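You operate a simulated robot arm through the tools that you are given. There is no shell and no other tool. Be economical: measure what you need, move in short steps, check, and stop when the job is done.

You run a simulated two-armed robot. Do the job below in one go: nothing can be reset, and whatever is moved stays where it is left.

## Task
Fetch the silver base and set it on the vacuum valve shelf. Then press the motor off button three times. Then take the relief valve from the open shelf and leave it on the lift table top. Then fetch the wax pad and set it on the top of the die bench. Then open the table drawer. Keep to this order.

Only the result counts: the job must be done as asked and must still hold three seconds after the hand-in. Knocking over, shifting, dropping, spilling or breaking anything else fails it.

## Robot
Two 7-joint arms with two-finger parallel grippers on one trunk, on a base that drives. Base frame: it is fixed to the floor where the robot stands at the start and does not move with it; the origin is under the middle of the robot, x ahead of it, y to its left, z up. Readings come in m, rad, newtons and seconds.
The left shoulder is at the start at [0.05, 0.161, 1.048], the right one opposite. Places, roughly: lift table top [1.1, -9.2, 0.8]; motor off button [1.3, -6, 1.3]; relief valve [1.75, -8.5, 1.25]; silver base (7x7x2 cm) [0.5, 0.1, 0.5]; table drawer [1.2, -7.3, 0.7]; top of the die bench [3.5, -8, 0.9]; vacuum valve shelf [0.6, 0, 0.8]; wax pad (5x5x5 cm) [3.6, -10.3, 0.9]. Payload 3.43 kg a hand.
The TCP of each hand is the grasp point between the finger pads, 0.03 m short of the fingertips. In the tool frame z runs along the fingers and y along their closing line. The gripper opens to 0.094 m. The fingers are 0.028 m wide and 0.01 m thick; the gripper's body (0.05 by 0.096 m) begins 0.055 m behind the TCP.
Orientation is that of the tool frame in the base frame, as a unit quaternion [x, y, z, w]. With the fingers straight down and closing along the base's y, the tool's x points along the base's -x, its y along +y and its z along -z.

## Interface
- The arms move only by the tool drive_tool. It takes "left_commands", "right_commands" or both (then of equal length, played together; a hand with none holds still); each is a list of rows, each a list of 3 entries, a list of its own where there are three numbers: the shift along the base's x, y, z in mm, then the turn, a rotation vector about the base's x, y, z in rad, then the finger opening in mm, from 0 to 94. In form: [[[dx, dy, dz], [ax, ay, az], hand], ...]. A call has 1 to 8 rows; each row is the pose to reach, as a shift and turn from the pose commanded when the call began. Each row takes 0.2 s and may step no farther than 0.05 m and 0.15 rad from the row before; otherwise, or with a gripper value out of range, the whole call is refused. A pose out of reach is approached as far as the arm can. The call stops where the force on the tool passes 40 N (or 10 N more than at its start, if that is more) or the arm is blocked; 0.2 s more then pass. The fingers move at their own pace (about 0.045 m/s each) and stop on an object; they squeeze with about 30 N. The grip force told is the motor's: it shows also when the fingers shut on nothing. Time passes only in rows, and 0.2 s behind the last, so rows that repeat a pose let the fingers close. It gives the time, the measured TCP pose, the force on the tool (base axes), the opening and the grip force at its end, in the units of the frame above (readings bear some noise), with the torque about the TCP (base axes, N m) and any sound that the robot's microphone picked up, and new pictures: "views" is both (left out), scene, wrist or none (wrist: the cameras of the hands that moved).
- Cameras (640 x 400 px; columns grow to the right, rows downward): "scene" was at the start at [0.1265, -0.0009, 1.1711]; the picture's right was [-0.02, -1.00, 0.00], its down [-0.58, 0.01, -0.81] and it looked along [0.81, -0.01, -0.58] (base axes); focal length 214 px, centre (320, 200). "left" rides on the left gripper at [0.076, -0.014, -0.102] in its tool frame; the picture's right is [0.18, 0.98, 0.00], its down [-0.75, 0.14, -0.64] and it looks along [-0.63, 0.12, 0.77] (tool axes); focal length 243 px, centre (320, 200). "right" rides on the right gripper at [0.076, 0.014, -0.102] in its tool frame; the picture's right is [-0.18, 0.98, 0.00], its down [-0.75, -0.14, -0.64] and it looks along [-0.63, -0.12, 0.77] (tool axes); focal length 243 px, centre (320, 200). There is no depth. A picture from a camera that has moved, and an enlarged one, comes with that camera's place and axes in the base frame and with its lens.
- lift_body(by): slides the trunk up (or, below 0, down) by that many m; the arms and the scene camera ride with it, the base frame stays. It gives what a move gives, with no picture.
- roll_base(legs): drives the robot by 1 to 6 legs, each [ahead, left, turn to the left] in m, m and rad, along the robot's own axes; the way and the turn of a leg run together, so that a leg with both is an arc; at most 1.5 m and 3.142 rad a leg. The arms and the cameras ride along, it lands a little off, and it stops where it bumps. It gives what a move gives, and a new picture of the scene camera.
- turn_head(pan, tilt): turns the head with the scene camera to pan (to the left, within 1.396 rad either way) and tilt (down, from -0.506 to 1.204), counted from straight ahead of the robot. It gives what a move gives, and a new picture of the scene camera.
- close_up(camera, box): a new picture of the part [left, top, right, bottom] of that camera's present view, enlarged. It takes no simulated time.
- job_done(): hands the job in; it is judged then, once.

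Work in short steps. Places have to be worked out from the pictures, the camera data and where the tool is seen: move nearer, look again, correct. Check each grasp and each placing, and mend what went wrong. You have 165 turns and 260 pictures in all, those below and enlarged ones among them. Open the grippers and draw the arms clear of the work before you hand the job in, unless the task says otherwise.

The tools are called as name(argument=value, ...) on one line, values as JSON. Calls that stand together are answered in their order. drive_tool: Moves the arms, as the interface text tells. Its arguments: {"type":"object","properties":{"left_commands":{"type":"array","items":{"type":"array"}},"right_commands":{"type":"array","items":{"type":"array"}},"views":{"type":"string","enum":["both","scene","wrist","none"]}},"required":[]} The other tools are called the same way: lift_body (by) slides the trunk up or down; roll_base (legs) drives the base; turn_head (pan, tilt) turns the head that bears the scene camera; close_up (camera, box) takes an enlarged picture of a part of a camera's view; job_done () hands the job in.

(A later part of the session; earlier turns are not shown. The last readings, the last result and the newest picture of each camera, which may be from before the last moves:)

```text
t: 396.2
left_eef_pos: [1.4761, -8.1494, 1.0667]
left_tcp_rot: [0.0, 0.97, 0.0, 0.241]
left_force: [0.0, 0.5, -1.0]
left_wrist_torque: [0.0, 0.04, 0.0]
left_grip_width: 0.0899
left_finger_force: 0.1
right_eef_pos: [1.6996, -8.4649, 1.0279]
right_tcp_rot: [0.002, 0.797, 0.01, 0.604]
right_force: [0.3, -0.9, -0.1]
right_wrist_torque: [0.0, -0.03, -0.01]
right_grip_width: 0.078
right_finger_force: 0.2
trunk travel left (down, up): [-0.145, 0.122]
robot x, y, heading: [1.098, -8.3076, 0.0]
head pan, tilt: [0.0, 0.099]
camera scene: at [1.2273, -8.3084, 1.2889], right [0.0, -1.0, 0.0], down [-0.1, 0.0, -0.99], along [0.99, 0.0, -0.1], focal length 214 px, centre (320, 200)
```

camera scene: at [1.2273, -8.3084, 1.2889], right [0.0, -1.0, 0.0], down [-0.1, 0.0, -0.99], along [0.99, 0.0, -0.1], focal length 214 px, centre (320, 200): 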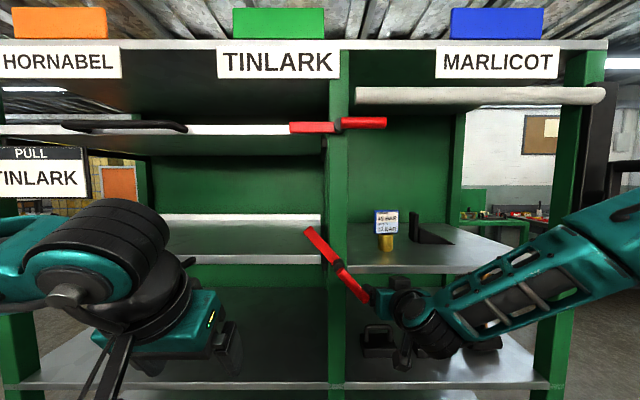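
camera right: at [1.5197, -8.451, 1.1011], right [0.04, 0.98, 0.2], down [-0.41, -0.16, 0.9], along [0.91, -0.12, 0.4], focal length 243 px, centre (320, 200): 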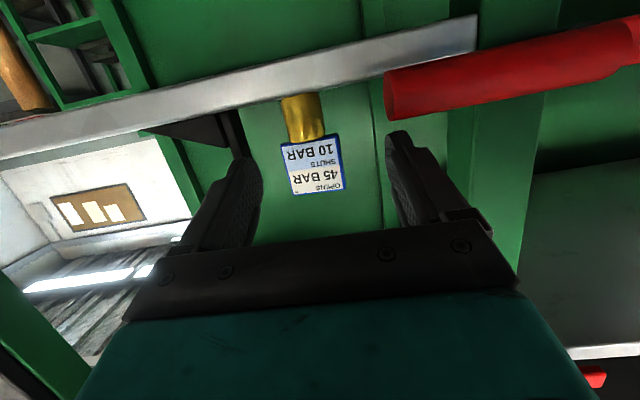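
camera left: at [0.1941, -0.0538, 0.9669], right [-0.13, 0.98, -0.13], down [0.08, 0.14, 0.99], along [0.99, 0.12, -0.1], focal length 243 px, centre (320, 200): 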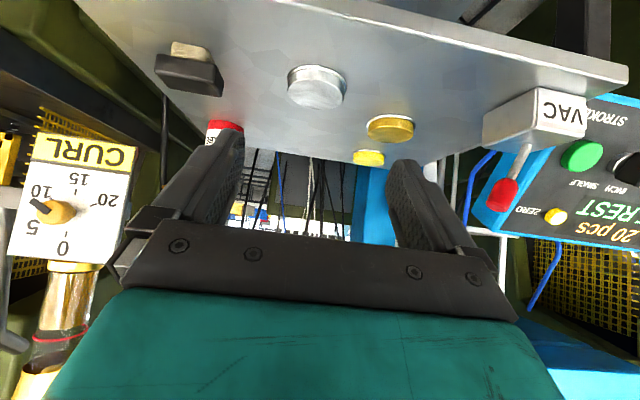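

My mistake: the refused retreat meant the lowering hand tipped a red lever at the shelf edge. Look closely before moving.

close_up(camera="scene", box=[280, 190, 480, 370])

close_up(camera="right", box=[0, 0, 640, 400])

```text
2.22 times, centred on (380, 280) of scene
camera zoom: at [1.2273, -8.3084, 1.2889], right [0.0, -1.0, 0.0], down [-0.1, 0.0, -0.99], along [0.99, 0.0, -0.1], focal length 477 px, centre (187, 22)
```

zoom: 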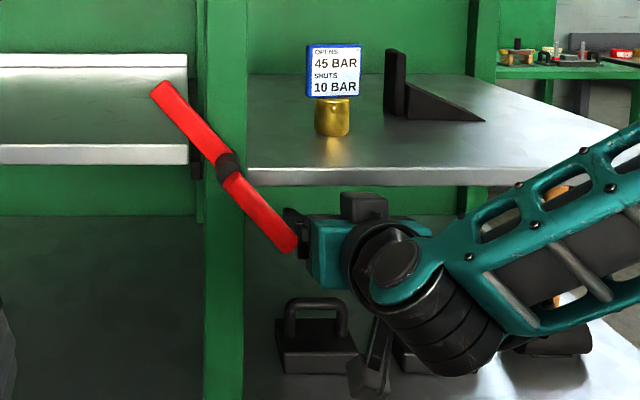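

```text
1.00 times, centred on (320, 200) of right
camera zoom: at [1.5792, -8.4514, 0.9813], right [0.04, 0.98, 0.2], down [-0.41, -0.16, 0.9], along [0.91, -0.12, 0.4], focal length 243 px, centre (320, 200)
```

zoom: 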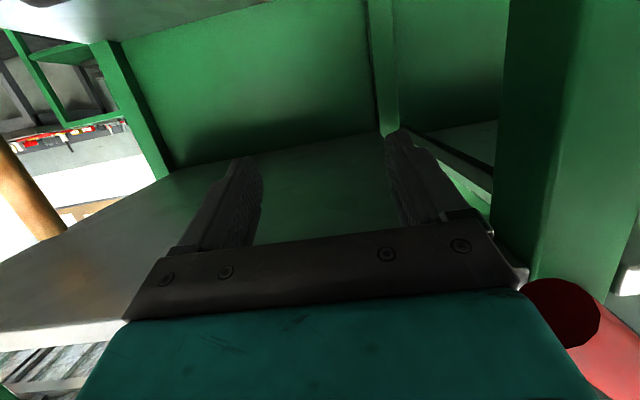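

The red lever pivots about ≈(1.65, −8.346, 1.11) and now hangs ~53°. First retract the hand straight back, then I'll push it back to horizontal from below.

drive_tool(right_commands=[[[-40, -2, 0], [0, 0, 0], 78], [[-80, -2, 0], [0, 0, 0], 78], [[-120, -2, 0], [0, 0, 0], 40], [[-140, -2, -10], [0, 0, 0], 0], [[-140, -2, -20], [0, 0, 0], 0]])

```text
t: 397.4
left_eef_pos: [1.4754, -8.15, 1.0679]
left_tcp_rot: [0.0, 0.971, 0.0, 0.241]
left_force: [-0.1, 0.3, 0.9]
left_wrist_torque: [0.0, 0.0, 0.0]
left_grip_width: 0.0901
left_finger_force: 0.0
right_eef_pos: [1.5568, -8.4571, 1.0162]
right_tcp_rot: [0.003, 0.797, 0.009, 0.604]
right_force: [-0.4, 0.2, -0.3]
right_wrist_torque: [0.01, -0.04, -0.01]
right_grip_width: 0.0087
right_finger_force: 0.1
right hand out of reach, approached as far as the arm can: row 4, 5
trunk travel left (down, up): [-0.145, 0.122]
robot x, y, heading: [1.0961, -8.3106, -0.0]
head pan, tilt: [0.0, 0.099]
camera scene: at [1.2267, -8.3083, 1.289], right [0.0, -1.0, 0.0], down [-0.1, 0.0, -0.99], along [0.99, 0.0, -0.1], focal length 214 px, centre (320, 200)
camera right: at [1.4377, -8.4428, 0.97], right [0.05, 0.98, 0.2], down [-0.41, -0.16, 0.9], along [0.91, -0.12, 0.4], focal length 243 px, centre (320, 200)
```

scene: 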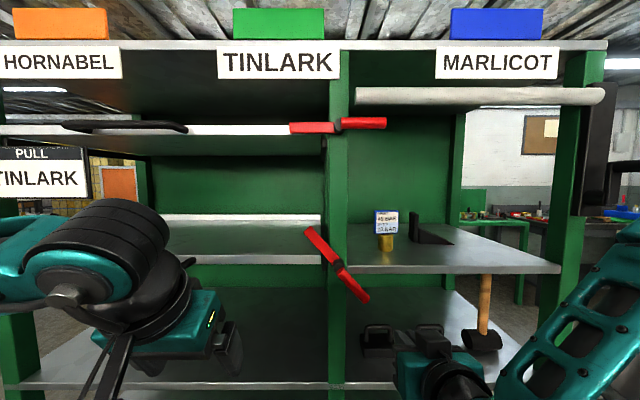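
right: 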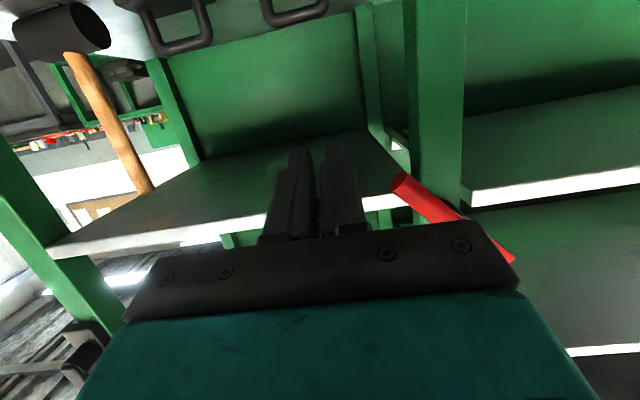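

The lever end is at ≈(1.634, −8.40, 1.05) and stays by friction. Put the closed fingertips under it and lift.

drive_tool(right_commands=[[[10, 30, -18], [0, 0, 0], 0], [[30, 64, -18], [0, 0, 0], 0], [[63, 66, -18], [0, 0, 0], 0]])

```text
t: 398.2
left_eef_pos: [1.474, -8.1502, 1.0686]
left_tcp_rot: [-0.001, 0.97, 0.0, 0.242]
left_force: [-0.2, 0.4, 0.9]
left_wrist_torque: [0.02, 0.0, 0.03]
left_grip_width: 0.0901
left_finger_force: 0.0
right_eef_pos: [1.621, -8.3918, 0.9978]
right_tcp_rot: [0.003, 0.796, 0.01, 0.605]
right_force: [-0.4, -0.4, 0.4]
right_wrist_torque: [0.03, 0.0, 0.0]
right_grip_width: 0.0
right_finger_force: 30.3
trunk travel left (down, up): [-0.145, 0.122]
robot x, y, heading: [1.094, -8.3079, -0.0]
head pan, tilt: [0.0, 0.099]
camera scene: at [1.2268, -8.3086, 1.289], right [0.0, -1.0, 0.0], down [-0.1, 0.0, -0.99], along [0.99, 0.0, -0.1], focal length 214 px, centre (320, 200)
camera right: at [1.5018, -8.377, 0.9519], right [0.04, 0.98, 0.2], down [-0.41, -0.16, 0.9], along [0.91, -0.12, 0.4], focal length 243 px, centre (320, 200)
```

scene: 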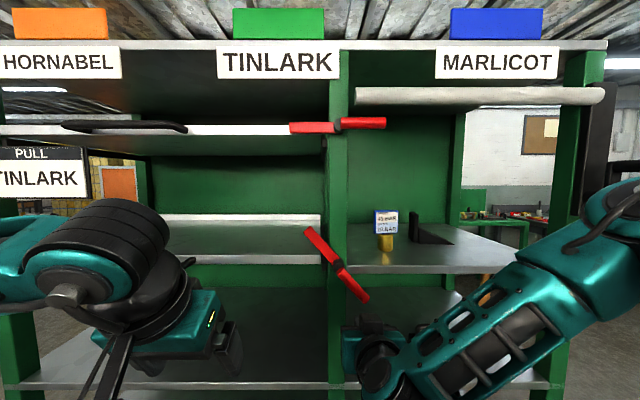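
right: 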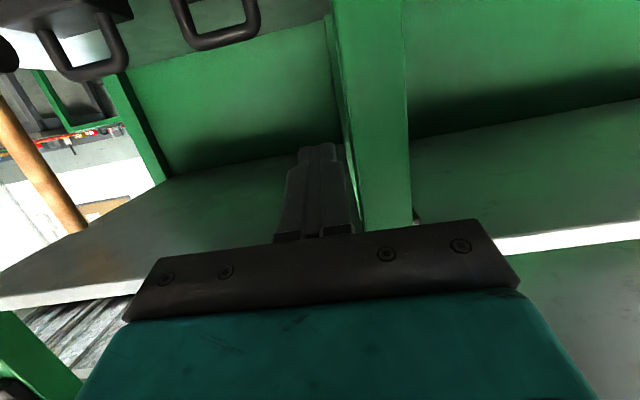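

Under the lever now. Lift steadily.

drive_tool(right_commands=[[[0, 0, 20], [0, 0, 0], 0], [[0, 0, 40], [0, 0, 0], 0], [[0, -4, 60], [0, 0, 0], 0], [[0, -8, 75], [0, 0, 0], 0]])

```text
t: 399.2
left_eef_pos: [1.4755, -8.1494, 1.0671]
left_tcp_rot: [0.0, 0.971, 0.0, 0.241]
left_force: [0.0, -0.7, 0.3]
left_wrist_torque: [0.0, -0.01, -0.03]
left_grip_width: 0.0899
left_finger_force: 0.1
right_eef_pos: [1.6201, -8.4003, 1.0717]
right_tcp_rot: [0.002, 0.796, 0.01, 0.605]
right_force: [0.3, 0.6, 0.0]
right_wrist_torque: [0.02, 0.02, 0.01]
right_grip_width: 0.0
right_finger_force: 29.9
trunk travel left (down, up): [-0.145, 0.122]
robot x, y, heading: [1.0975, -8.3124, -0.001]
head pan, tilt: [0.0, 0.099]
camera scene: at [1.2266, -8.3085, 1.2891], right [0.0, -1.0, 0.0], down [-0.1, 0.0, -1.0], along [1.0, 0.0, -0.1], focal length 214 px, centre (320, 200)
camera right: at [1.5008, -8.3861, 1.0271], right [0.04, 0.98, 0.2], down [-0.41, -0.16, 0.9], along [0.91, -0.12, 0.4], focal length 243 px, centre (320, 200)
```

scene: 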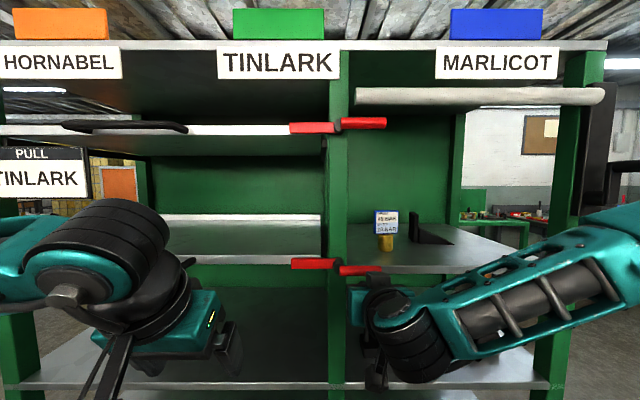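
right: 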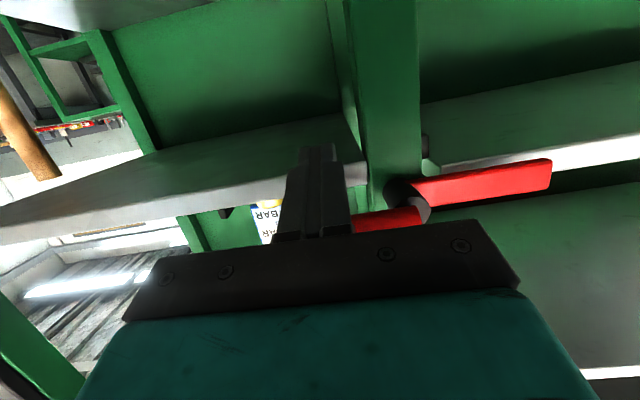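

The lever looks horizontal again; zoom to compare with the upper one.

close_up(camera="scene", box=[270, 100, 470, 300])

```text
2.00 times, centred on (370, 200) of scene
camera zoom: at [1.2266, -8.3085, 1.2891], right [0.0, -1.0, 0.0], down [-0.1, 0.0, -1.0], along [1.0, 0.0, -0.1], focal length 429 px, centre (220, 200)
```

zoom: 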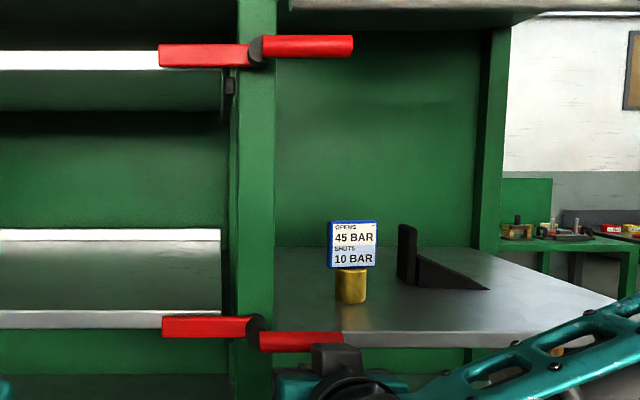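

Restored. Drop slightly and back the hand away, then rise in front of the shelf to the approach height.

drive_tool(right_commands=[[[0, 0, -20], [0, 0, 0], 0], [[-40, -10, -25], [0, 0, 0], 0], [[-60, -40, -25], [0, 0, 0], 30], [[-60, -80, -5], [0, 0, 0], 64], [[-60, -84, 40], [0, 0, 0], 64], [[-60, -84, 75], [0, 0, 0], 64], [[-60, -84, 75], [0, 0, 0], 64]])

```text
t: 400.8
left_eef_pos: [1.4756, -8.1492, 1.0681]
left_tcp_rot: [0.0, 0.97, 0.0, 0.241]
left_force: [0.0, 0.2, -0.1]
left_wrist_torque: [0.0, 0.03, 0.03]
left_grip_width: 0.0902
left_finger_force: 0.0
right_eef_pos: [1.5624, -8.4834, 1.1482]
right_tcp_rot: [0.002, 0.796, 0.01, 0.605]
right_force: [-0.1, 0.2, -0.3]
right_wrist_torque: [-0.03, -0.02, -0.03]
right_grip_width: 0.0641
right_finger_force: 0.1
trunk travel left (down, up): [-0.145, 0.122]
robot x, y, heading: [1.0951, -8.3085, -0.003]
head pan, tilt: [0.0, 0.099]
camera scene: at [1.2266, -8.3085, 1.289], right [0.0, -1.0, 0.0], down [-0.1, 0.0, -1.0], along [1.0, 0.0, -0.1], focal length 214 px, centre (320, 200)
camera right: at [1.4423, -8.4697, 1.1021], right [0.04, 0.98, 0.2], down [-0.42, -0.16, 0.9], along [0.91, -0.12, 0.4], focal length 243 px, centre (320, 200)
```

scene: 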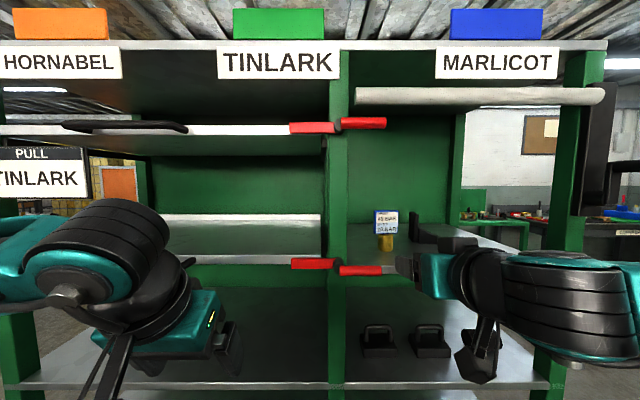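
right: 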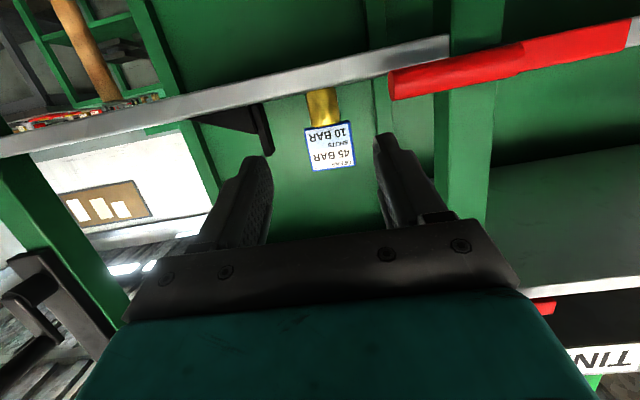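

Aligned in y. Lower to z≈1.127 and advance toward the valve.

drive_tool(right_commands=[[[30, 0, -10], [0, 0, 0], 64], [[60, 0, -19], [0, 0, 0], 64], [[95, 0, -19], [0, 0, 0], 64], [[130, 0, -19], [0, 0, 0], 64], [[150, 0, -19], [0, 0, 0], 64]])

```text
t: 402.0
left_eef_pos: [1.4751, -8.1504, 1.0681]
left_tcp_rot: [0.0, 0.971, -0.001, 0.241]
left_force: [-0.8, 0.1, 0.4]
left_wrist_torque: [-0.01, 0.0, -0.03]
left_grip_width: 0.09
left_finger_force: 0.1
right_eef_pos: [1.7113, -8.4824, 1.1286]
right_tcp_rot: [0.002, 0.797, 0.01, 0.604]
right_force: [0.2, 0.5, 0.1]
right_wrist_torque: [0.03, 0.0, -0.02]
right_grip_width: 0.0637
right_finger_force: 0.1
trunk travel left (down, up): [-0.145, 0.122]
robot x, y, heading: [1.1007, -8.308, -0.003]
head pan, tilt: [0.0, 0.099]
camera scene: at [1.2268, -8.3084, 1.289], right [0.0, -1.0, 0.0], down [-0.1, 0.0, -0.99], along [0.99, 0.0, -0.1], focal length 214 px, centre (320, 200)
camera right: at [1.5917, -8.4699, 1.0821], right [0.04, 0.98, 0.2], down [-0.41, -0.16, 0.9], along [0.91, -0.12, 0.4], focal length 243 px, centre (320, 200)
```

scene: 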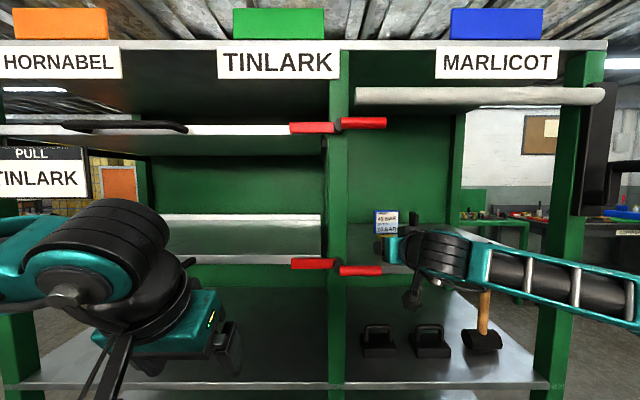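
right: 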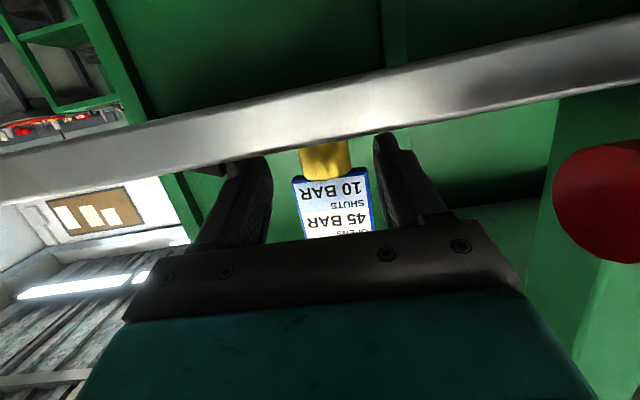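

Valve sits between the fingers, ~4 cm ahead. Advance 32 mm and close.

drive_tool(right_commands=[[[20, 0, 0], [0, 0, 0], 64], [[32, 0, 0], [0, 0, 0], 64], [[32, 0, 0], [0, 0, 0], 25], [[32, 0, 0], [0, 0, 0], 20], [[32, 0, 0], [0, 0, 0], 20]], views="wrist")

```text
t: 403.2
left_eef_pos: [1.4745, -8.1492, 1.067]
left_tcp_rot: [0.0, 0.97, 0.0, 0.241]
left_force: [0.9, 0.1, 0.4]
left_wrist_torque: [-0.01, -0.04, -0.01]
left_grip_width: 0.0899
left_finger_force: 0.0
right_eef_pos: [1.7426, -8.4825, 1.1281]
right_tcp_rot: [0.001, 0.796, 0.011, 0.605]
right_force: [0.1, 1.7, 0.8]
right_wrist_torque: [0.03, -0.03, 0.02]
right_grip_width: 0.0353
right_finger_force: 30.0
trunk travel left (down, up): [-0.145, 0.122]
robot x, y, heading: [1.0957, -8.3096, 0.003]
head pan, tilt: [0.0, 0.099]
camera right: at [1.6235, -8.4695, 1.0825], right [0.04, 0.98, 0.2], down [-0.42, -0.16, 0.9], along [0.91, -0.12, 0.4], focal length 243 px, centre (320, 200)
```

right: 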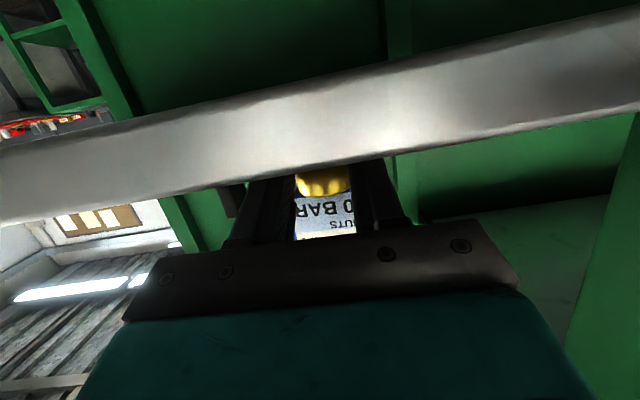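

Gripped at 35 mm. Lift 4 cm and draw straight back out.

drive_tool(right_commands=[[[0, 0, 15], [0, 0, 0], 20], [[0, 0, 45], [0, 0, 0], 20], [[-40, 0, 50], [0, 0, 0], 20], [[-80, 0, 50], [0, 0, 0], 20], [[-120, 0, 50], [0, 0, 0], 20], [[-160, 0, 50], [0, 0, 0], 20], [[-190, 0, 50], [0, 0, 0], 20]])

```text
t: 404.8
left_eef_pos: [1.4747, -8.1497, 1.0676]
left_tcp_rot: [0.001, 0.971, 0.0, 0.241]
left_force: [-0.1, 0.4, 0.2]
left_wrist_torque: [0.0, 0.02, 0.01]
left_grip_width: 0.09
left_finger_force: 0.0
right_eef_pos: [1.551, -8.4832, 1.1781]
right_tcp_rot: [0.001, 0.796, 0.011, 0.605]
right_force: [-0.1, 0.5, 0.2]
right_wrist_torque: [-0.03, 0.02, 0.01]
right_grip_width: 0.0199
right_finger_force: 0.0
trunk travel left (down, up): [-0.145, 0.122]
robot x, y, heading: [1.0944, -8.31, -0.005]
head pan, tilt: [0.0, 0.099]
camera scene: at [1.2264, -8.3084, 1.2891], right [0.0, -1.0, 0.0], down [-0.1, 0.0, -1.0], along [1.0, 0.0, -0.1], focal length 214 px, centre (320, 200)
camera right: at [1.4319, -8.469, 1.1327], right [0.04, 0.98, 0.2], down [-0.41, -0.16, 0.9], along [0.91, -0.12, 0.4], focal length 243 px, centre (320, 200)
```

scene: 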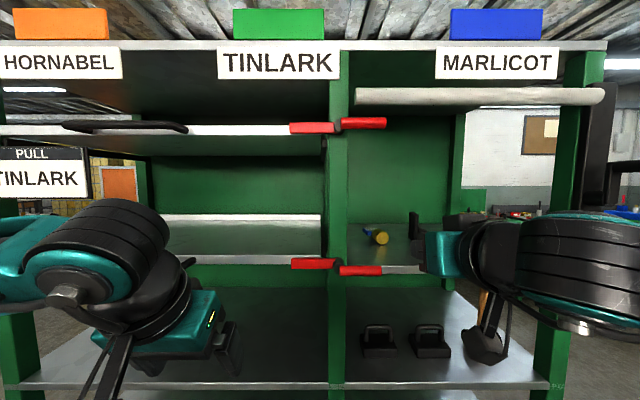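
right: 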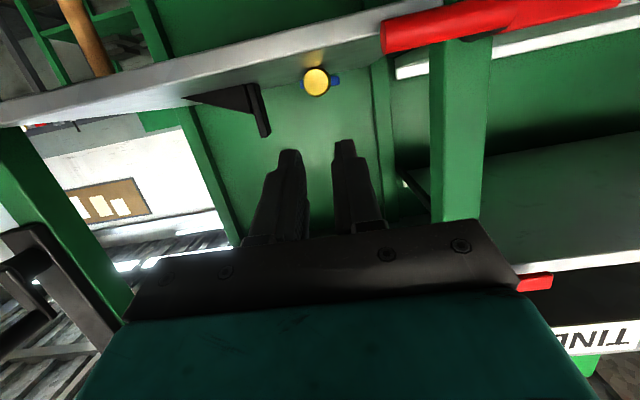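

The valve slipped out and tipped onto the shelf. Zoom in on how it lies.

close_up(camera="right", box=[240, 30, 400, 130])

close_up(camera="scene", box=[340, 200, 460, 280])

```text
4.00 times, centred on (320, 80) of right
camera zoom: at [1.4319, -8.469, 1.1327], right [0.04, 0.98, 0.2], down [-0.41, -0.16, 0.9], along [0.91, -0.12, 0.4], focal length 970 px, centre (320, 680)
```

zoom: 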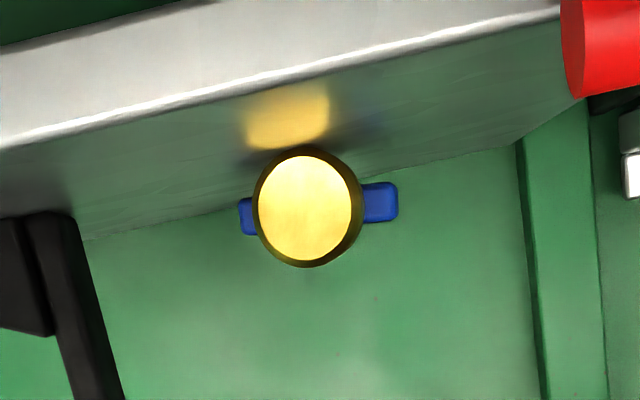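

```text
5.00 times, centred on (400, 240) of scene
camera zoom: at [1.2264, -8.3084, 1.2891], right [0.0, -1.0, 0.0], down [-0.1, 0.0, -1.0], along [1.0, 0.0, -0.1], focal length 1072 px, centre (-80, 0)
```

zoom: 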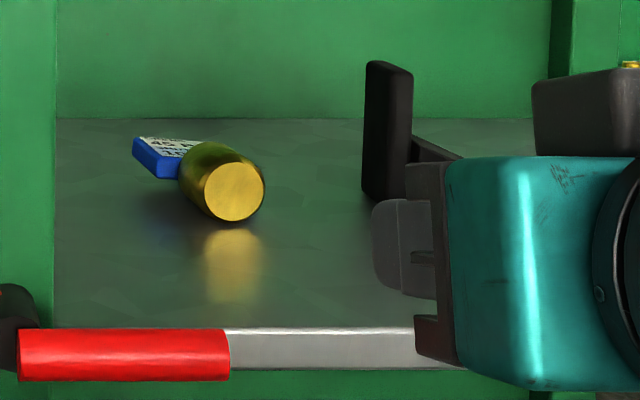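

The valve now lies with its base toward me at ≈(1.834, −8.490, 1.118), axis yawed ~19° left. Pull the left hand back first, yaw the right hand 0.33 rad and lift it clear.

drive_tool(left_commands=[[[-30, 0, 0], [0, 0, 0], 90], [[-60, 0, 0], [0, 0, 0], 90], [[-90, 0, 0], [0, 0, 0], 90], [[-120, 0, 0], [0, 0, 0], 90]], right_commands=[[[-10, -20, 0], [0, 0, 0.11], 64], [[-20, -50, 0], [0, 0, 0.22], 64], [[-30, -80, 0], [0, 0, 0.33], 64], [[-50, -100, 0], [0, 0, 0.33], 64]], views="none")

```text
t: 405.8
left_eef_pos: [1.3832, -8.1646, 1.0953]
left_tcp_rot: [0.0, 0.971, 0.001, 0.241]
left_force: [0.4, -0.5, 0.9]
left_wrist_torque: [-0.02, -0.01, 0.02]
left_grip_width: 0.0901
left_finger_force: 0.0
left hand out of reach, approached as far as the arm can: row 3, 4
right_eef_pos: [1.5006, -8.5836, 1.1774]
right_tcp_rot: [-0.129, 0.785, 0.11, 0.596]
right_force: [0.1, -0.6, -0.3]
right_wrist_torque: [-0.01, -0.02, -0.01]
right_grip_width: 0.0639
right_finger_force: 0.1
trunk travel left (down, up): [-0.145, 0.122]
robot x, y, heading: [1.0977, -8.3125, 0.0]
head pan, tilt: [0.0, 0.099]
```

Drive the base 9 cm forward and view.

roll_base(legs=[[0.09, 0, 0]])

close_up(camera="right", box=[160, 0, 480, 200])

```text
t: 406.9
left_eef_pos: [1.4741, -8.1648, 1.0941]
left_tcp_rot: [0.001, 0.971, -0.001, 0.24]
left_force: [0.2, -0.2, -0.7]
left_wrist_torque: [0.0, -0.04, 0.04]
left_grip_width: 0.0902
left_finger_force: 0.0
right_eef_pos: [1.5912, -8.5833, 1.178]
right_tcp_rot: [-0.129, 0.786, 0.11, 0.595]
right_force: [-0.9, -0.5, -0.2]
right_wrist_torque: [0.01, 0.01, 0.01]
right_grip_width: 0.0641
right_finger_force: 0.1
trunk travel left (down, up): [-0.145, 0.122]
robot x, y, heading: [1.1853, -8.3119, -0.003]
head pan, tilt: [0.0, 0.099]
camera scene: at [1.3168, -8.3088, 1.2889], right [0.0, -1.0, 0.0], down [-0.1, 0.0, -0.99], along [0.99, 0.0, -0.1], focal length 214 px, centre (320, 200)
```

scene: 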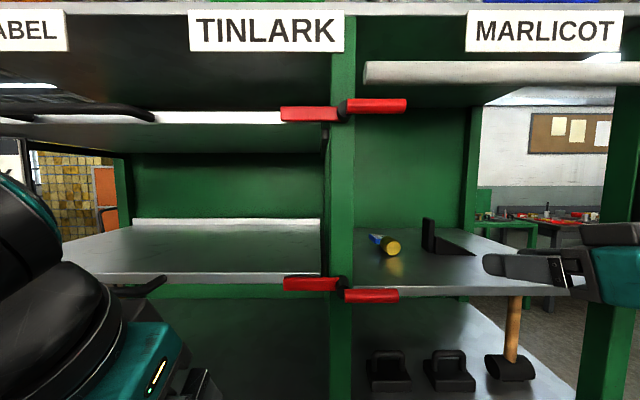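

```text
2.00 times, centred on (320, 100) of right
camera zoom: at [1.474, -8.6101, 1.1314], right [-0.28, 0.94, 0.2], down [-0.34, -0.29, 0.9], along [0.9, 0.18, 0.4], focal length 485 px, centre (320, 400)
```

zoom: 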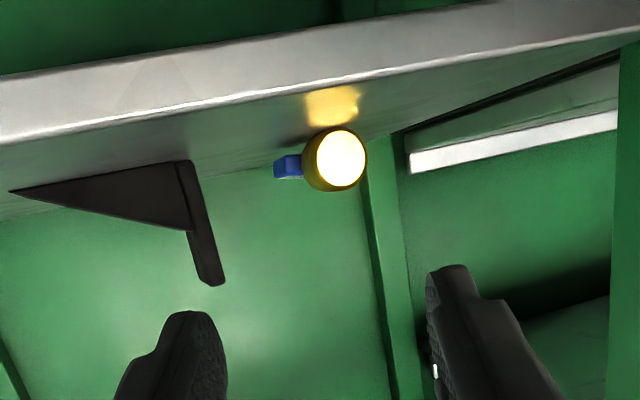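

Refined: axis yaw only ~10°. Realign the hand and advance to just short of the valve.

drive_tool(right_commands=[[[10, 25, -15], [0, 0, -0.08], 64], [[25, 55, -35], [0, 0, -0.16], 64], [[60, 61, -50], [0, 0, -0.16], 64], [[105, 69, -50], [0, 0, -0.16], 64], [[150, 77, -50], [0, 0, -0.16], 64], [[190, 84, -50], [0, 0, -0.16], 64]])

```text
t: 408.3
left_eef_pos: [1.4749, -8.166, 1.0941]
left_tcp_rot: [0.0, 0.971, 0.0, 0.24]
left_force: [-0.6, 0.4, 0.2]
left_wrist_torque: [-0.03, 0.01, -0.04]
left_grip_width: 0.0898
left_finger_force: 0.0
right_eef_pos: [1.7818, -8.4994, 1.1282]
right_tcp_rot: [-0.066, 0.794, 0.062, 0.601]
right_force: [0.1, 0.4, 0.0]
right_wrist_torque: [-0.05, -0.01, 0.01]
right_grip_width: 0.0641
right_finger_force: 0.2
right hand out of reach, approached as far as the arm can: row 2
trunk travel left (down, up): [-0.145, 0.122]
robot x, y, heading: [1.1878, -8.3117, -0.006]
head pan, tilt: [0.0, 0.099]
camera scene: at [1.3164, -8.3085, 1.289], right [0.0, -1.0, 0.0], down [-0.1, 0.0, -0.99], along [0.99, 0.0, -0.1], focal length 214 px, centre (320, 200)
camera right: at [1.661, -8.5066, 1.0819], right [-0.13, 0.97, 0.2], down [-0.38, -0.23, 0.9], along [0.92, 0.04, 0.4], focal length 243 px, centre (320, 200)
```

scene: 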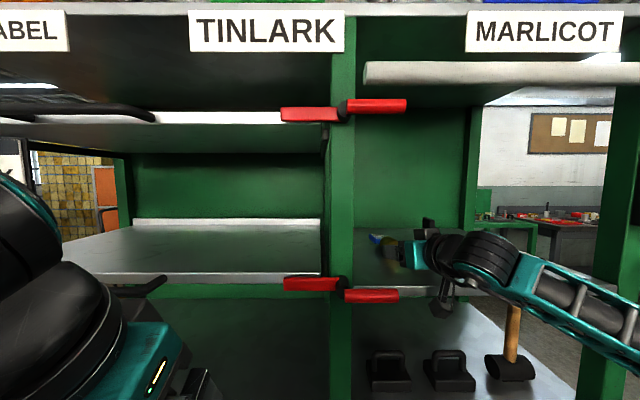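
right: 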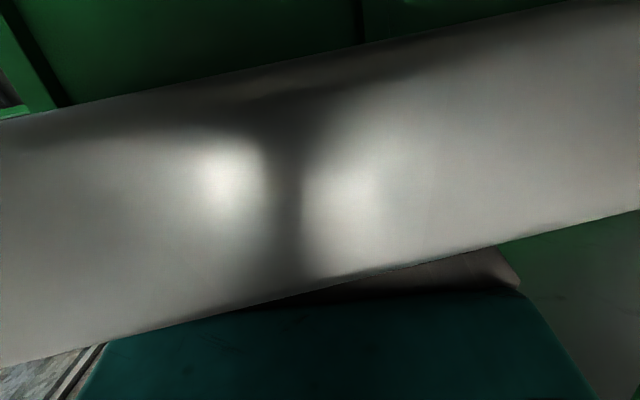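

Wrist camera is now blocked by the shelf edge; continue by dead reckoning the last 6 cm, then close.

drive_tool(right_commands=[[[25, 5, -1], [0, 0, 0], 64], [[45, 9, -1], [0, 0, 0], 64], [[60, 12, -1], [0, 0, 0], 64], [[60, 12, -1], [0, 0, 0], 25], [[60, 12, -1], [0, 0, 0], 20], [[60, 12, -1], [0, 0, 0], 20]], views="scene")

close_up(camera="scene", box=[340, 200, 460, 300])

```text
t: 408.8
left_eef_pos: [1.4729, -8.1664, 1.0945]
left_tcp_rot: [0.001, 0.971, 0.001, 0.24]
left_force: [0.1, 0.6, -0.3]
left_wrist_torque: [-0.01, -0.01, -0.05]
left_grip_width: 0.09
left_finger_force: 0.0
right_eef_pos: [1.7988, -8.4947, 1.125]
right_tcp_rot: [-0.067, 0.798, 0.06, 0.596]
right_force: [-11.5, -0.8, -0.2]
right_wrist_torque: [-0.1, 0.54, -0.07]
right_grip_width: 0.0642
right_finger_force: 0.2
trunk travel left (down, up): [-0.145, 0.122]
robot x, y, heading: [1.1829, -8.3093, -0.005]
head pan, tilt: [0.0, 0.099]
stopped in row 2 (right hand): the force on the tool passed its limit (the readings are from after the stop); the commanded pose is now the measured one
camera scene: at [1.3152, -8.3091, 1.2891], right [0.0, -1.0, 0.0], down [-0.1, 0.0, -1.0], along [1.0, 0.0, -0.1], focal length 214 px, centre (320, 200)
```

scene: 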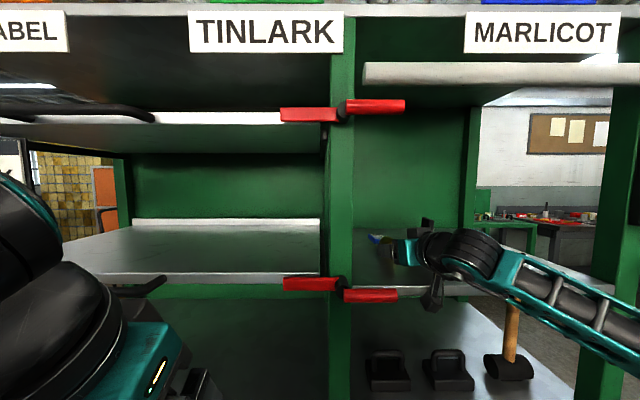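

```text
4.00 times, centred on (400, 250) of scene
camera zoom: at [1.3152, -8.3091, 1.2891], right [0.0, -1.0, 0.0], down [-0.1, 0.0, -1.0], along [1.0, 0.0, -0.1], focal length 858 px, centre (0, 0)
```

zoom: 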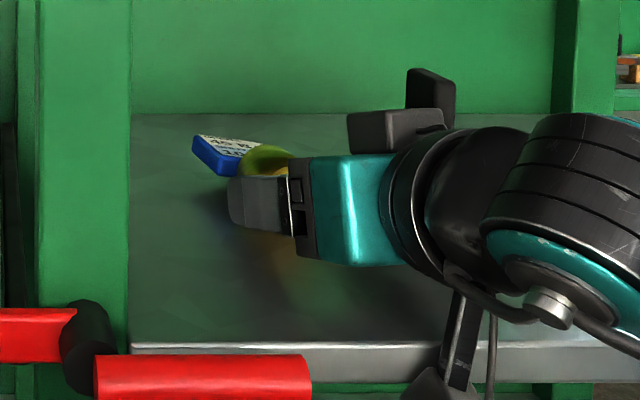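

The camera housing under the hand hit the shelf edge. Back off, raise, and pitch down to ~48° so everything clears the edge.

drive_tool(right_commands=[[[-30, -5, 8], [0, 0, 0], 64], [[-50, -9, 40], [-0.025, 0.14, 0], 64], [[-50, -9, 75], [-0.049, 0.285, 0], 64], [[-50, -9, 95], [-0.073, 0.43, 0], 64], [[-50, -9, 95], [-0.098, 0.57, 0], 64]])

```text
t: 410.0
left_eef_pos: [1.474, -8.1667, 1.0941]
left_tcp_rot: [0.001, 0.971, -0.001, 0.24]
left_force: [0.4, -0.2, 0.6]
left_wrist_torque: [0.02, -0.01, 0.03]
left_grip_width: 0.0901
left_finger_force: 0.0
right_eef_pos: [1.7488, -8.5047, 1.2187]
right_tcp_rot: [-0.076, 0.936, 0.037, 0.343]
right_force: [-0.2, -0.4, -0.4]
right_wrist_torque: [0.0, 0.01, 0.0]
right_grip_width: 0.0638
right_finger_force: 0.1
trunk travel left (down, up): [-0.145, 0.122]
robot x, y, heading: [1.1822, -8.3099, -0.001]
head pan, tilt: [0.0, 0.099]
camera scene: at [1.316, -8.3087, 1.289], right [0.0, -1.0, 0.0], down [-0.1, 0.0, -0.99], along [0.99, 0.0, -0.1], focal length 214 px, centre (320, 200)
camera right: at [1.6245, -8.5123, 1.2474], right [-0.03, 0.99, 0.14], down [0.18, -0.13, 0.97], along [0.98, 0.05, -0.18], focal length 243 px, centre (320, 200)
```

scene: 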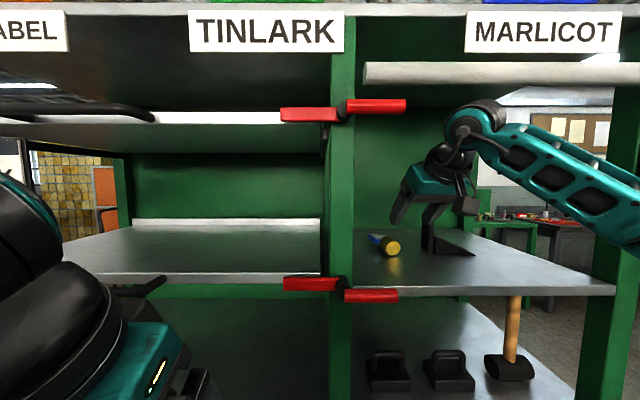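
right: 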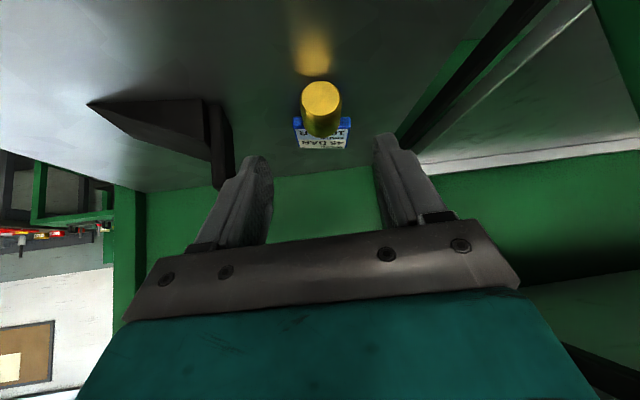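

Excellent view: valve dead ahead, face at ≈(1.823, −8.488). Advance along the finger axis and close.

drive_tool(right_commands=[[[30, 7, -30], [0, 0, 0], 64], [[58, 13, -60], [0, 0, 0], 64], [[77, 17, -79], [0, 0, 0], 64]], views="wrist")

```text
t: 410.8
left_eef_pos: [1.4745, -8.1663, 1.0938]
left_tcp_rot: [0.001, 0.971, 0.001, 0.24]
left_force: [1.0, 1.2, 0.2]
left_wrist_torque: [-0.02, 0.0, -0.01]
left_grip_width: 0.09
left_finger_force: 0.2
right_eef_pos: [1.8271, -8.4896, 1.1393]
right_tcp_rot: [-0.076, 0.935, 0.038, 0.345]
right_force: [0.2, -1.0, 0.4]
right_wrist_torque: [0.01, 0.03, 0.01]
right_grip_width: 0.0641
right_finger_force: 0.1
trunk travel left (down, up): [-0.145, 0.122]
robot x, y, heading: [1.186, -8.3092, -0.004]
head pan, tilt: [0.0, 0.099]
camera right: at [1.7021, -8.4966, 1.1675], right [-0.03, 0.99, 0.14], down [0.18, -0.13, 0.98], along [0.98, 0.05, -0.17], focal length 243 px, centre (320, 200)
```

right: 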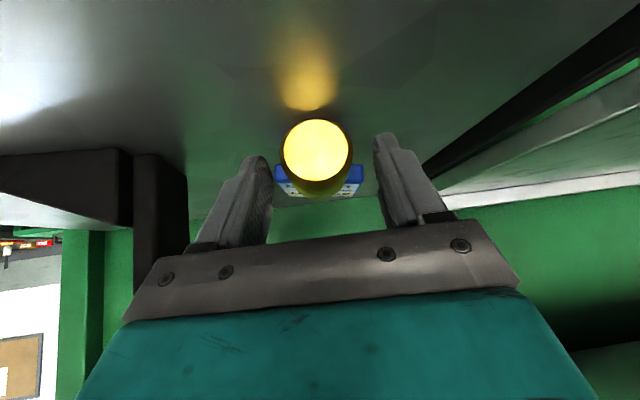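

Face at x≈1.83; go 8 mm more and close.

drive_tool(right_commands=[[[8, 1, -4], [0, 0, 0], 64], [[8, 1, -4], [0, 0, 0], 25], [[8, 1, -4], [0, 0, 0], 15], [[8, 1, -4], [0, 0, 0], 15], [[8, 1, 10], [0, 0, 0], 15], [[8, 1, 40], [0, 0, 0], 15]], views="wrist")

```text
t: 412.2
left_eef_pos: [1.4745, -8.1661, 1.093]
left_tcp_rot: [0.0, 0.971, 0.001, 0.241]
left_force: [-0.2, 0.2, 0.4]
left_wrist_torque: [0.0, -0.02, 0.02]
left_grip_width: 0.09
left_finger_force: 0.2
right_eef_pos: [1.8355, -8.4873, 1.1787]
right_tcp_rot: [-0.075, 0.936, 0.036, 0.343]
right_force: [-0.7, -0.4, -10.1]
right_wrist_torque: [-0.05, 0.25, -0.03]
right_grip_width: 0.0392
right_finger_force: 29.3
trunk travel left (down, up): [-0.145, 0.122]
robot x, y, heading: [1.191, -8.3103, -0.004]
head pan, tilt: [0.0, 0.099]
camera right: at [1.7104, -8.4944, 1.2073], right [-0.03, 0.99, 0.14], down [0.18, -0.13, 0.97], along [0.98, 0.05, -0.18], focal length 243 px, centre (320, 200)
```

right: 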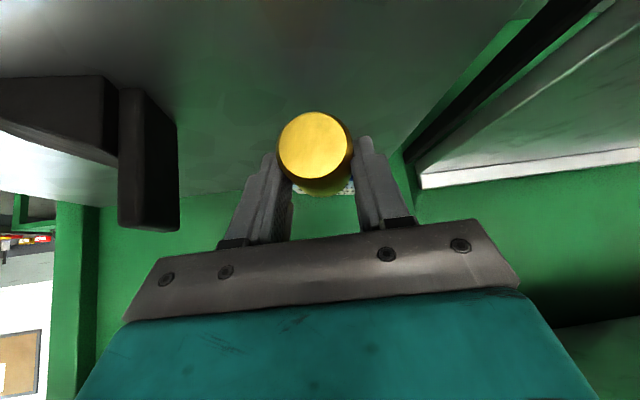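

Held (about 1 kg, reading −10 N). Withdraw carefully.

drive_tool(right_commands=[[[-25, -3, 10], [0, 0, 0], 15], [[-50, -6, 15], [0, 0, 0], 15], [[-80, -8, 15], [0, 0, 0], 15], [[-110, -8, 15], [0, 0, 0], 15], [[-140, -8, 15], [0, 0, 0], 15], [[-170, -8, 15], [0, 0, 0], 15], [[-200, -8, 15], [0, 0, 0], 15], [[-230, -8, 15], [0, 0, 0], 15]])

```text
t: 414.0
left_eef_pos: [1.4732, -8.1661, 1.0947]
left_tcp_rot: [0.001, 0.971, 0.0, 0.24]
left_force: [-0.3, -0.6, -0.3]
left_wrist_torque: [-0.03, -0.01, 0.02]
left_grip_width: 0.09
left_finger_force: 0.0
right_eef_pos: [1.6063, -8.4959, 1.1964]
right_tcp_rot: [-0.075, 0.935, 0.037, 0.345]
right_force: [-0.8, -0.7, -10.5]
right_wrist_torque: [-0.05, 0.23, -0.05]
right_grip_width: 0.0389
right_finger_force: 30.0
trunk travel left (down, up): [-0.145, 0.122]
robot x, y, heading: [1.1854, -8.3092, -0.006]
head pan, tilt: [0.0, 0.099]
camera scene: at [1.3162, -8.3093, 1.289], right [0.0, -1.0, 0.0], down [-0.1, 0.0, -0.99], along [0.99, 0.0, -0.1], focal length 214 px, centre (320, 200)
camera right: at [1.4808, -8.5027, 1.2232], right [-0.03, 0.99, 0.14], down [0.18, -0.13, 0.98], along [0.98, 0.05, -0.17], focal length 243 px, centre (320, 200)
```

scene: 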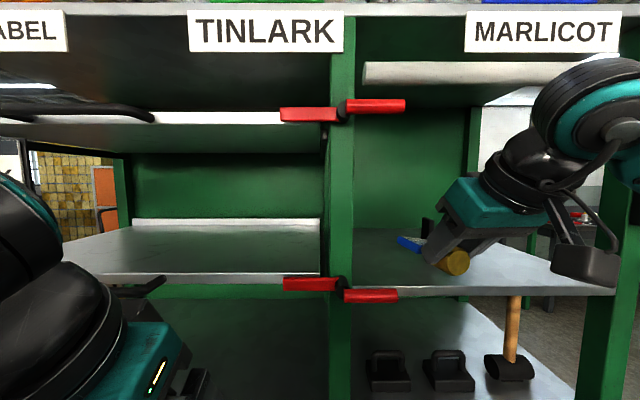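
right: 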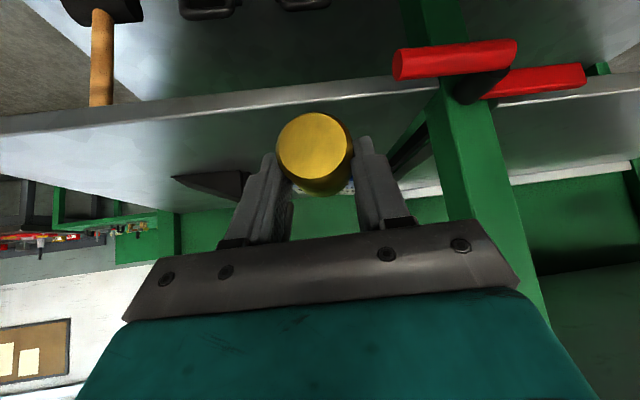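

Secure. Back off 0.15 m and turn right to face the lift table.

roll_base(legs=[[-0.17, 0.0, 0], [0, 0, -1.56]])

turn_head(pan=0.0, tilt=0.6)

```text
t: 419.2
left_eef_pos: [1.1677, -8.5929, 1.0956]
left_tcp_rot: [0.678, 0.695, -0.167, 0.172]
left_force: [0.5, -0.5, 1.6]
left_wrist_torque: [-0.01, 0.03, 0.0]
left_grip_width: 0.0901
left_finger_force: 0.1
right_eef_pos: [0.8419, -8.7346, 1.1943]
right_tcp_rot: [0.598, 0.723, -0.214, 0.273]
right_force: [-0.3, 0.2, -10.3]
right_wrist_torque: [0.24, 0.05, -0.03]
right_grip_width: 0.039
right_finger_force: 30.4
trunk travel left (down, up): [-0.145, 0.122]
robot x, y, heading: [1.0143, -8.308, -1.545]
head pan, tilt: [0.0, 0.099]
camera scene: at [1.0186, -8.4405, 1.2889], right [-1.0, -0.03, 0.0], down [0.0, 0.1, -0.99], along [0.02, -0.99, -0.1], focal length 214 px, centre (320, 200)
```

scene: 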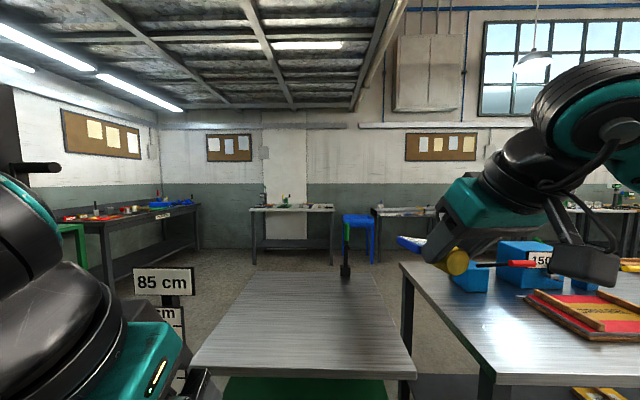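

```text
t: 420.1
left_eef_pos: [1.1667, -8.5936, 1.0934]
left_tcp_rot: [0.678, 0.695, -0.167, 0.172]
left_force: [0.3, 0.3, 0.0]
left_wrist_torque: [0.03, 0.01, 0.0]
left_grip_width: 0.0899
left_finger_force: 0.0
right_eef_pos: [0.8421, -8.7352, 1.1948]
right_tcp_rot: [0.597, 0.724, -0.213, 0.273]
right_force: [0.1, 0.2, -10.3]
right_wrist_torque: [0.23, 0.06, 0.02]
right_grip_width: 0.0394
right_finger_force: 29.6
trunk travel left (down, up): [-0.145, 0.122]
robot x, y, heading: [1.0144, -8.3102, -1.547]
head pan, tilt: [0.0, 0.6]
camera scene: at [1.0186, -8.4369, 1.2429], right [-1.0, -0.03, 0.0], down [-0.01, 0.56, -0.83], along [0.02, -0.82, -0.56], focal length 214 px, centre (320, 200)
```

scene: 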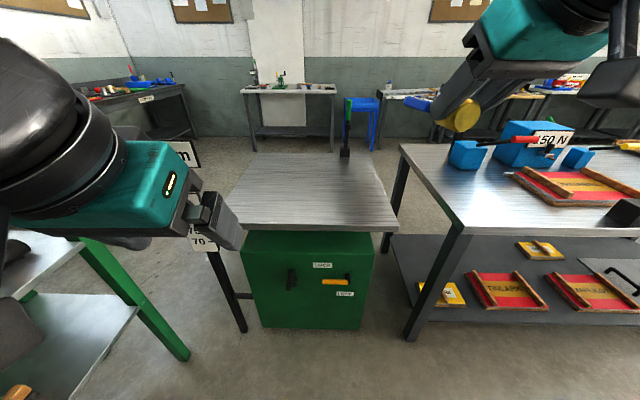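

Lift table top: x≈0.80–1.33, y≈−8.93 to −9.53, empty except a post at the back. Drive 0.2 m closer.

roll_base(legs=[[0.2, 0, -0.02]])

drive_tool(right_commands=[[[20, -30, -20], [0, 0, 0], 15], [[40, -65, -40], [0, 0, 0], 15], [[65, -100, -65], [0, 0, 0], 15], [[85, -135, -90], [0, 0, 0], 15], [[105, -170, -120], [0, 0, 0], 15], [[110, -195, -150], [0, 0, 0], 15], [[110, -210, -185], [0, 0, 0], 15], [[110, -210, -225], [0, 0, 0], 15]])

```text
t: 421.7
left_eef_pos: [1.1651, -8.7947, 1.0947]
left_tcp_rot: [0.684, 0.689, -0.168, 0.17]
left_force: [-0.7, -0.5, -0.5]
left_wrist_torque: [-0.01, -0.01, 0.01]
left_grip_width: 0.0901
left_finger_force: 0.0
right_eef_pos: [0.8373, -8.9315, 1.1936]
right_tcp_rot: [0.605, 0.718, -0.215, 0.27]
right_force: [0.3, 0.5, -10.8]
right_wrist_torque: [0.25, 0.05, 0.0]
right_grip_width: 0.039
right_finger_force: 29.9
trunk travel left (down, up): [-0.145, 0.122]
robot x, y, heading: [1.0162, -8.5073, -1.564]
head pan, tilt: [0.0, 0.6]
camera scene: at [1.0192, -8.6365, 1.2427], right [-1.0, -0.01, 0.0], down [0.0, 0.57, -0.82], along [0.01, -0.82, -0.57], focal length 214 px, centre (320, 200)
```

scene: 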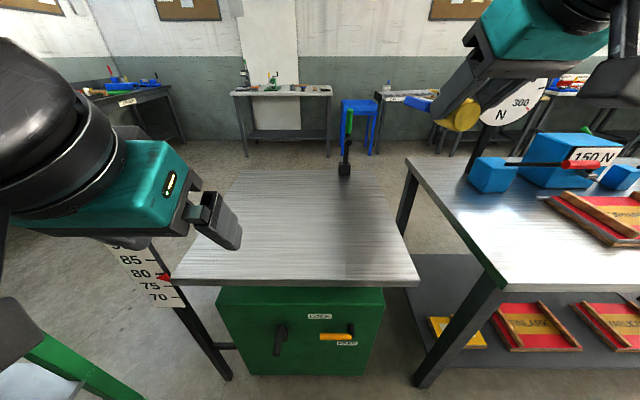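

```text
refused: row 5 steps farther than a row can; nothing moved
```

Refused for step size; redo with even smaller steps.

drive_tool(right_commands=[[[16, -25, -28], [0, 0, 0], 15], [[32, -50, -56], [0, 0, 0], 15], [[48, -75, -84], [0, 0, 0], 15], [[64, -100, -112], [0, 0, 0], 15], [[80, -125, -140], [0, 0, 0], 15], [[96, -150, -168], [0, 0, 0], 15], [[112, -175, -196], [0, 0, 0], 15], [[128, -198, -224], [0, 0, 0], 15]])

```text
t: 423.5
left_eef_pos: [1.1657, -8.7965, 1.0939]
left_tcp_rot: [0.684, 0.689, -0.169, 0.169]
left_force: [0.8, 0.1, -0.9]
left_wrist_torque: [-0.01, -0.03, 0.02]
left_grip_width: 0.0897
left_finger_force: 0.0
right_eef_pos: [0.9675, -9.1293, 0.9688]
right_tcp_rot: [0.605, 0.718, -0.216, 0.269]
right_force: [-1.0, 0.1, -10.0]
right_wrist_torque: [0.28, 0.03, 0.01]
right_grip_width: 0.0391
right_finger_force: 30.2
trunk travel left (down, up): [-0.145, 0.122]
robot x, y, heading: [1.0196, -8.507, -1.57]
head pan, tilt: [0.0, 0.6]
camera scene: at [1.0198, -8.6366, 1.2427], right [-1.0, -0.01, 0.0], down [0.0, 0.57, -0.82], along [0.0, -0.82, -0.57], focal length 214 px, centre (320, 200)
camera right: at [0.9589, -9.0051, 0.9981], right [0.99, 0.04, 0.14], down [-0.13, -0.18, 0.97], along [0.06, -0.98, -0.18], focal length 243 px, centre (320, 200)
```

scene: 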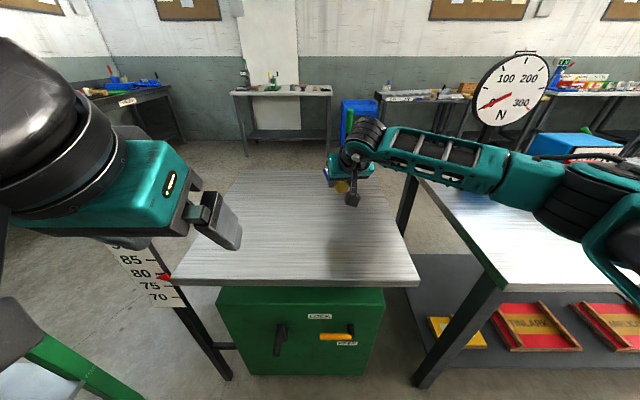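
right: 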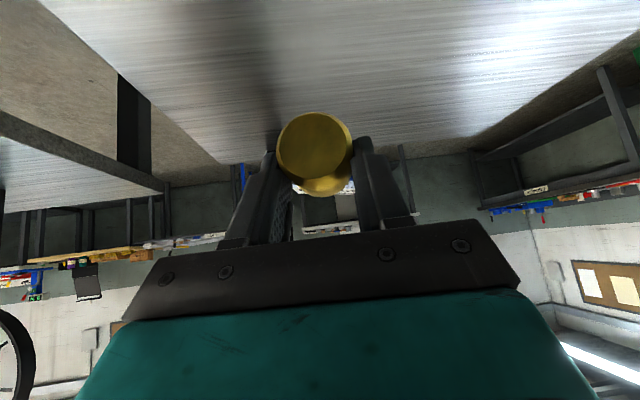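

Lower over the table, then creep to contact (expected TCP z≈0.835).

drive_tool(right_commands=[[[0, 0, -40], [0, 0, 0], 15], [[0, 0, -80], [0, 0, 0], 15], [[0, 0, -115], [0, 0, 0], 15], [[0, 0, -122], [0, 0, 0], 15], [[0, 0, -128], [0, 0, 0], 15], [[0, 0, -133], [0, 0, 0], 15]], views="wrist")

```text
t: 424.9
left_eef_pos: [1.1648, -8.7955, 1.0938]
left_tcp_rot: [0.684, 0.689, -0.169, 0.172]
left_force: [-0.2, 0.1, 0.1]
left_wrist_torque: [0.0, -0.02, 0.0]
left_grip_width: 0.09
left_finger_force: 0.1
right_eef_pos: [0.9664, -9.1281, 0.8389]
right_tcp_rot: [0.604, 0.717, -0.217, 0.271]
right_force: [0.7, 0.1, -4.6]
right_wrist_torque: [0.09, 0.04, -0.03]
right_grip_width: 0.039
right_finger_force: 29.8
trunk travel left (down, up): [-0.145, 0.122]
robot x, y, heading: [1.02, -8.509, -1.565]
head pan, tilt: [0.0, 0.6]
camera right: at [0.9579, -9.0044, 0.8672], right [0.99, 0.04, 0.14], down [-0.13, -0.18, 0.98], along [0.06, -0.98, -0.17], focal length 243 px, centre (320, 200)
```

right: 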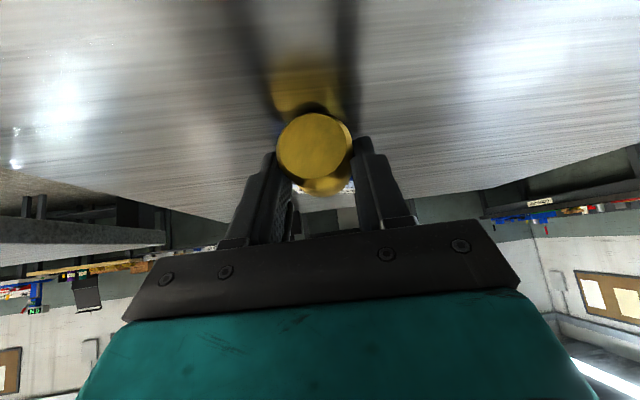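

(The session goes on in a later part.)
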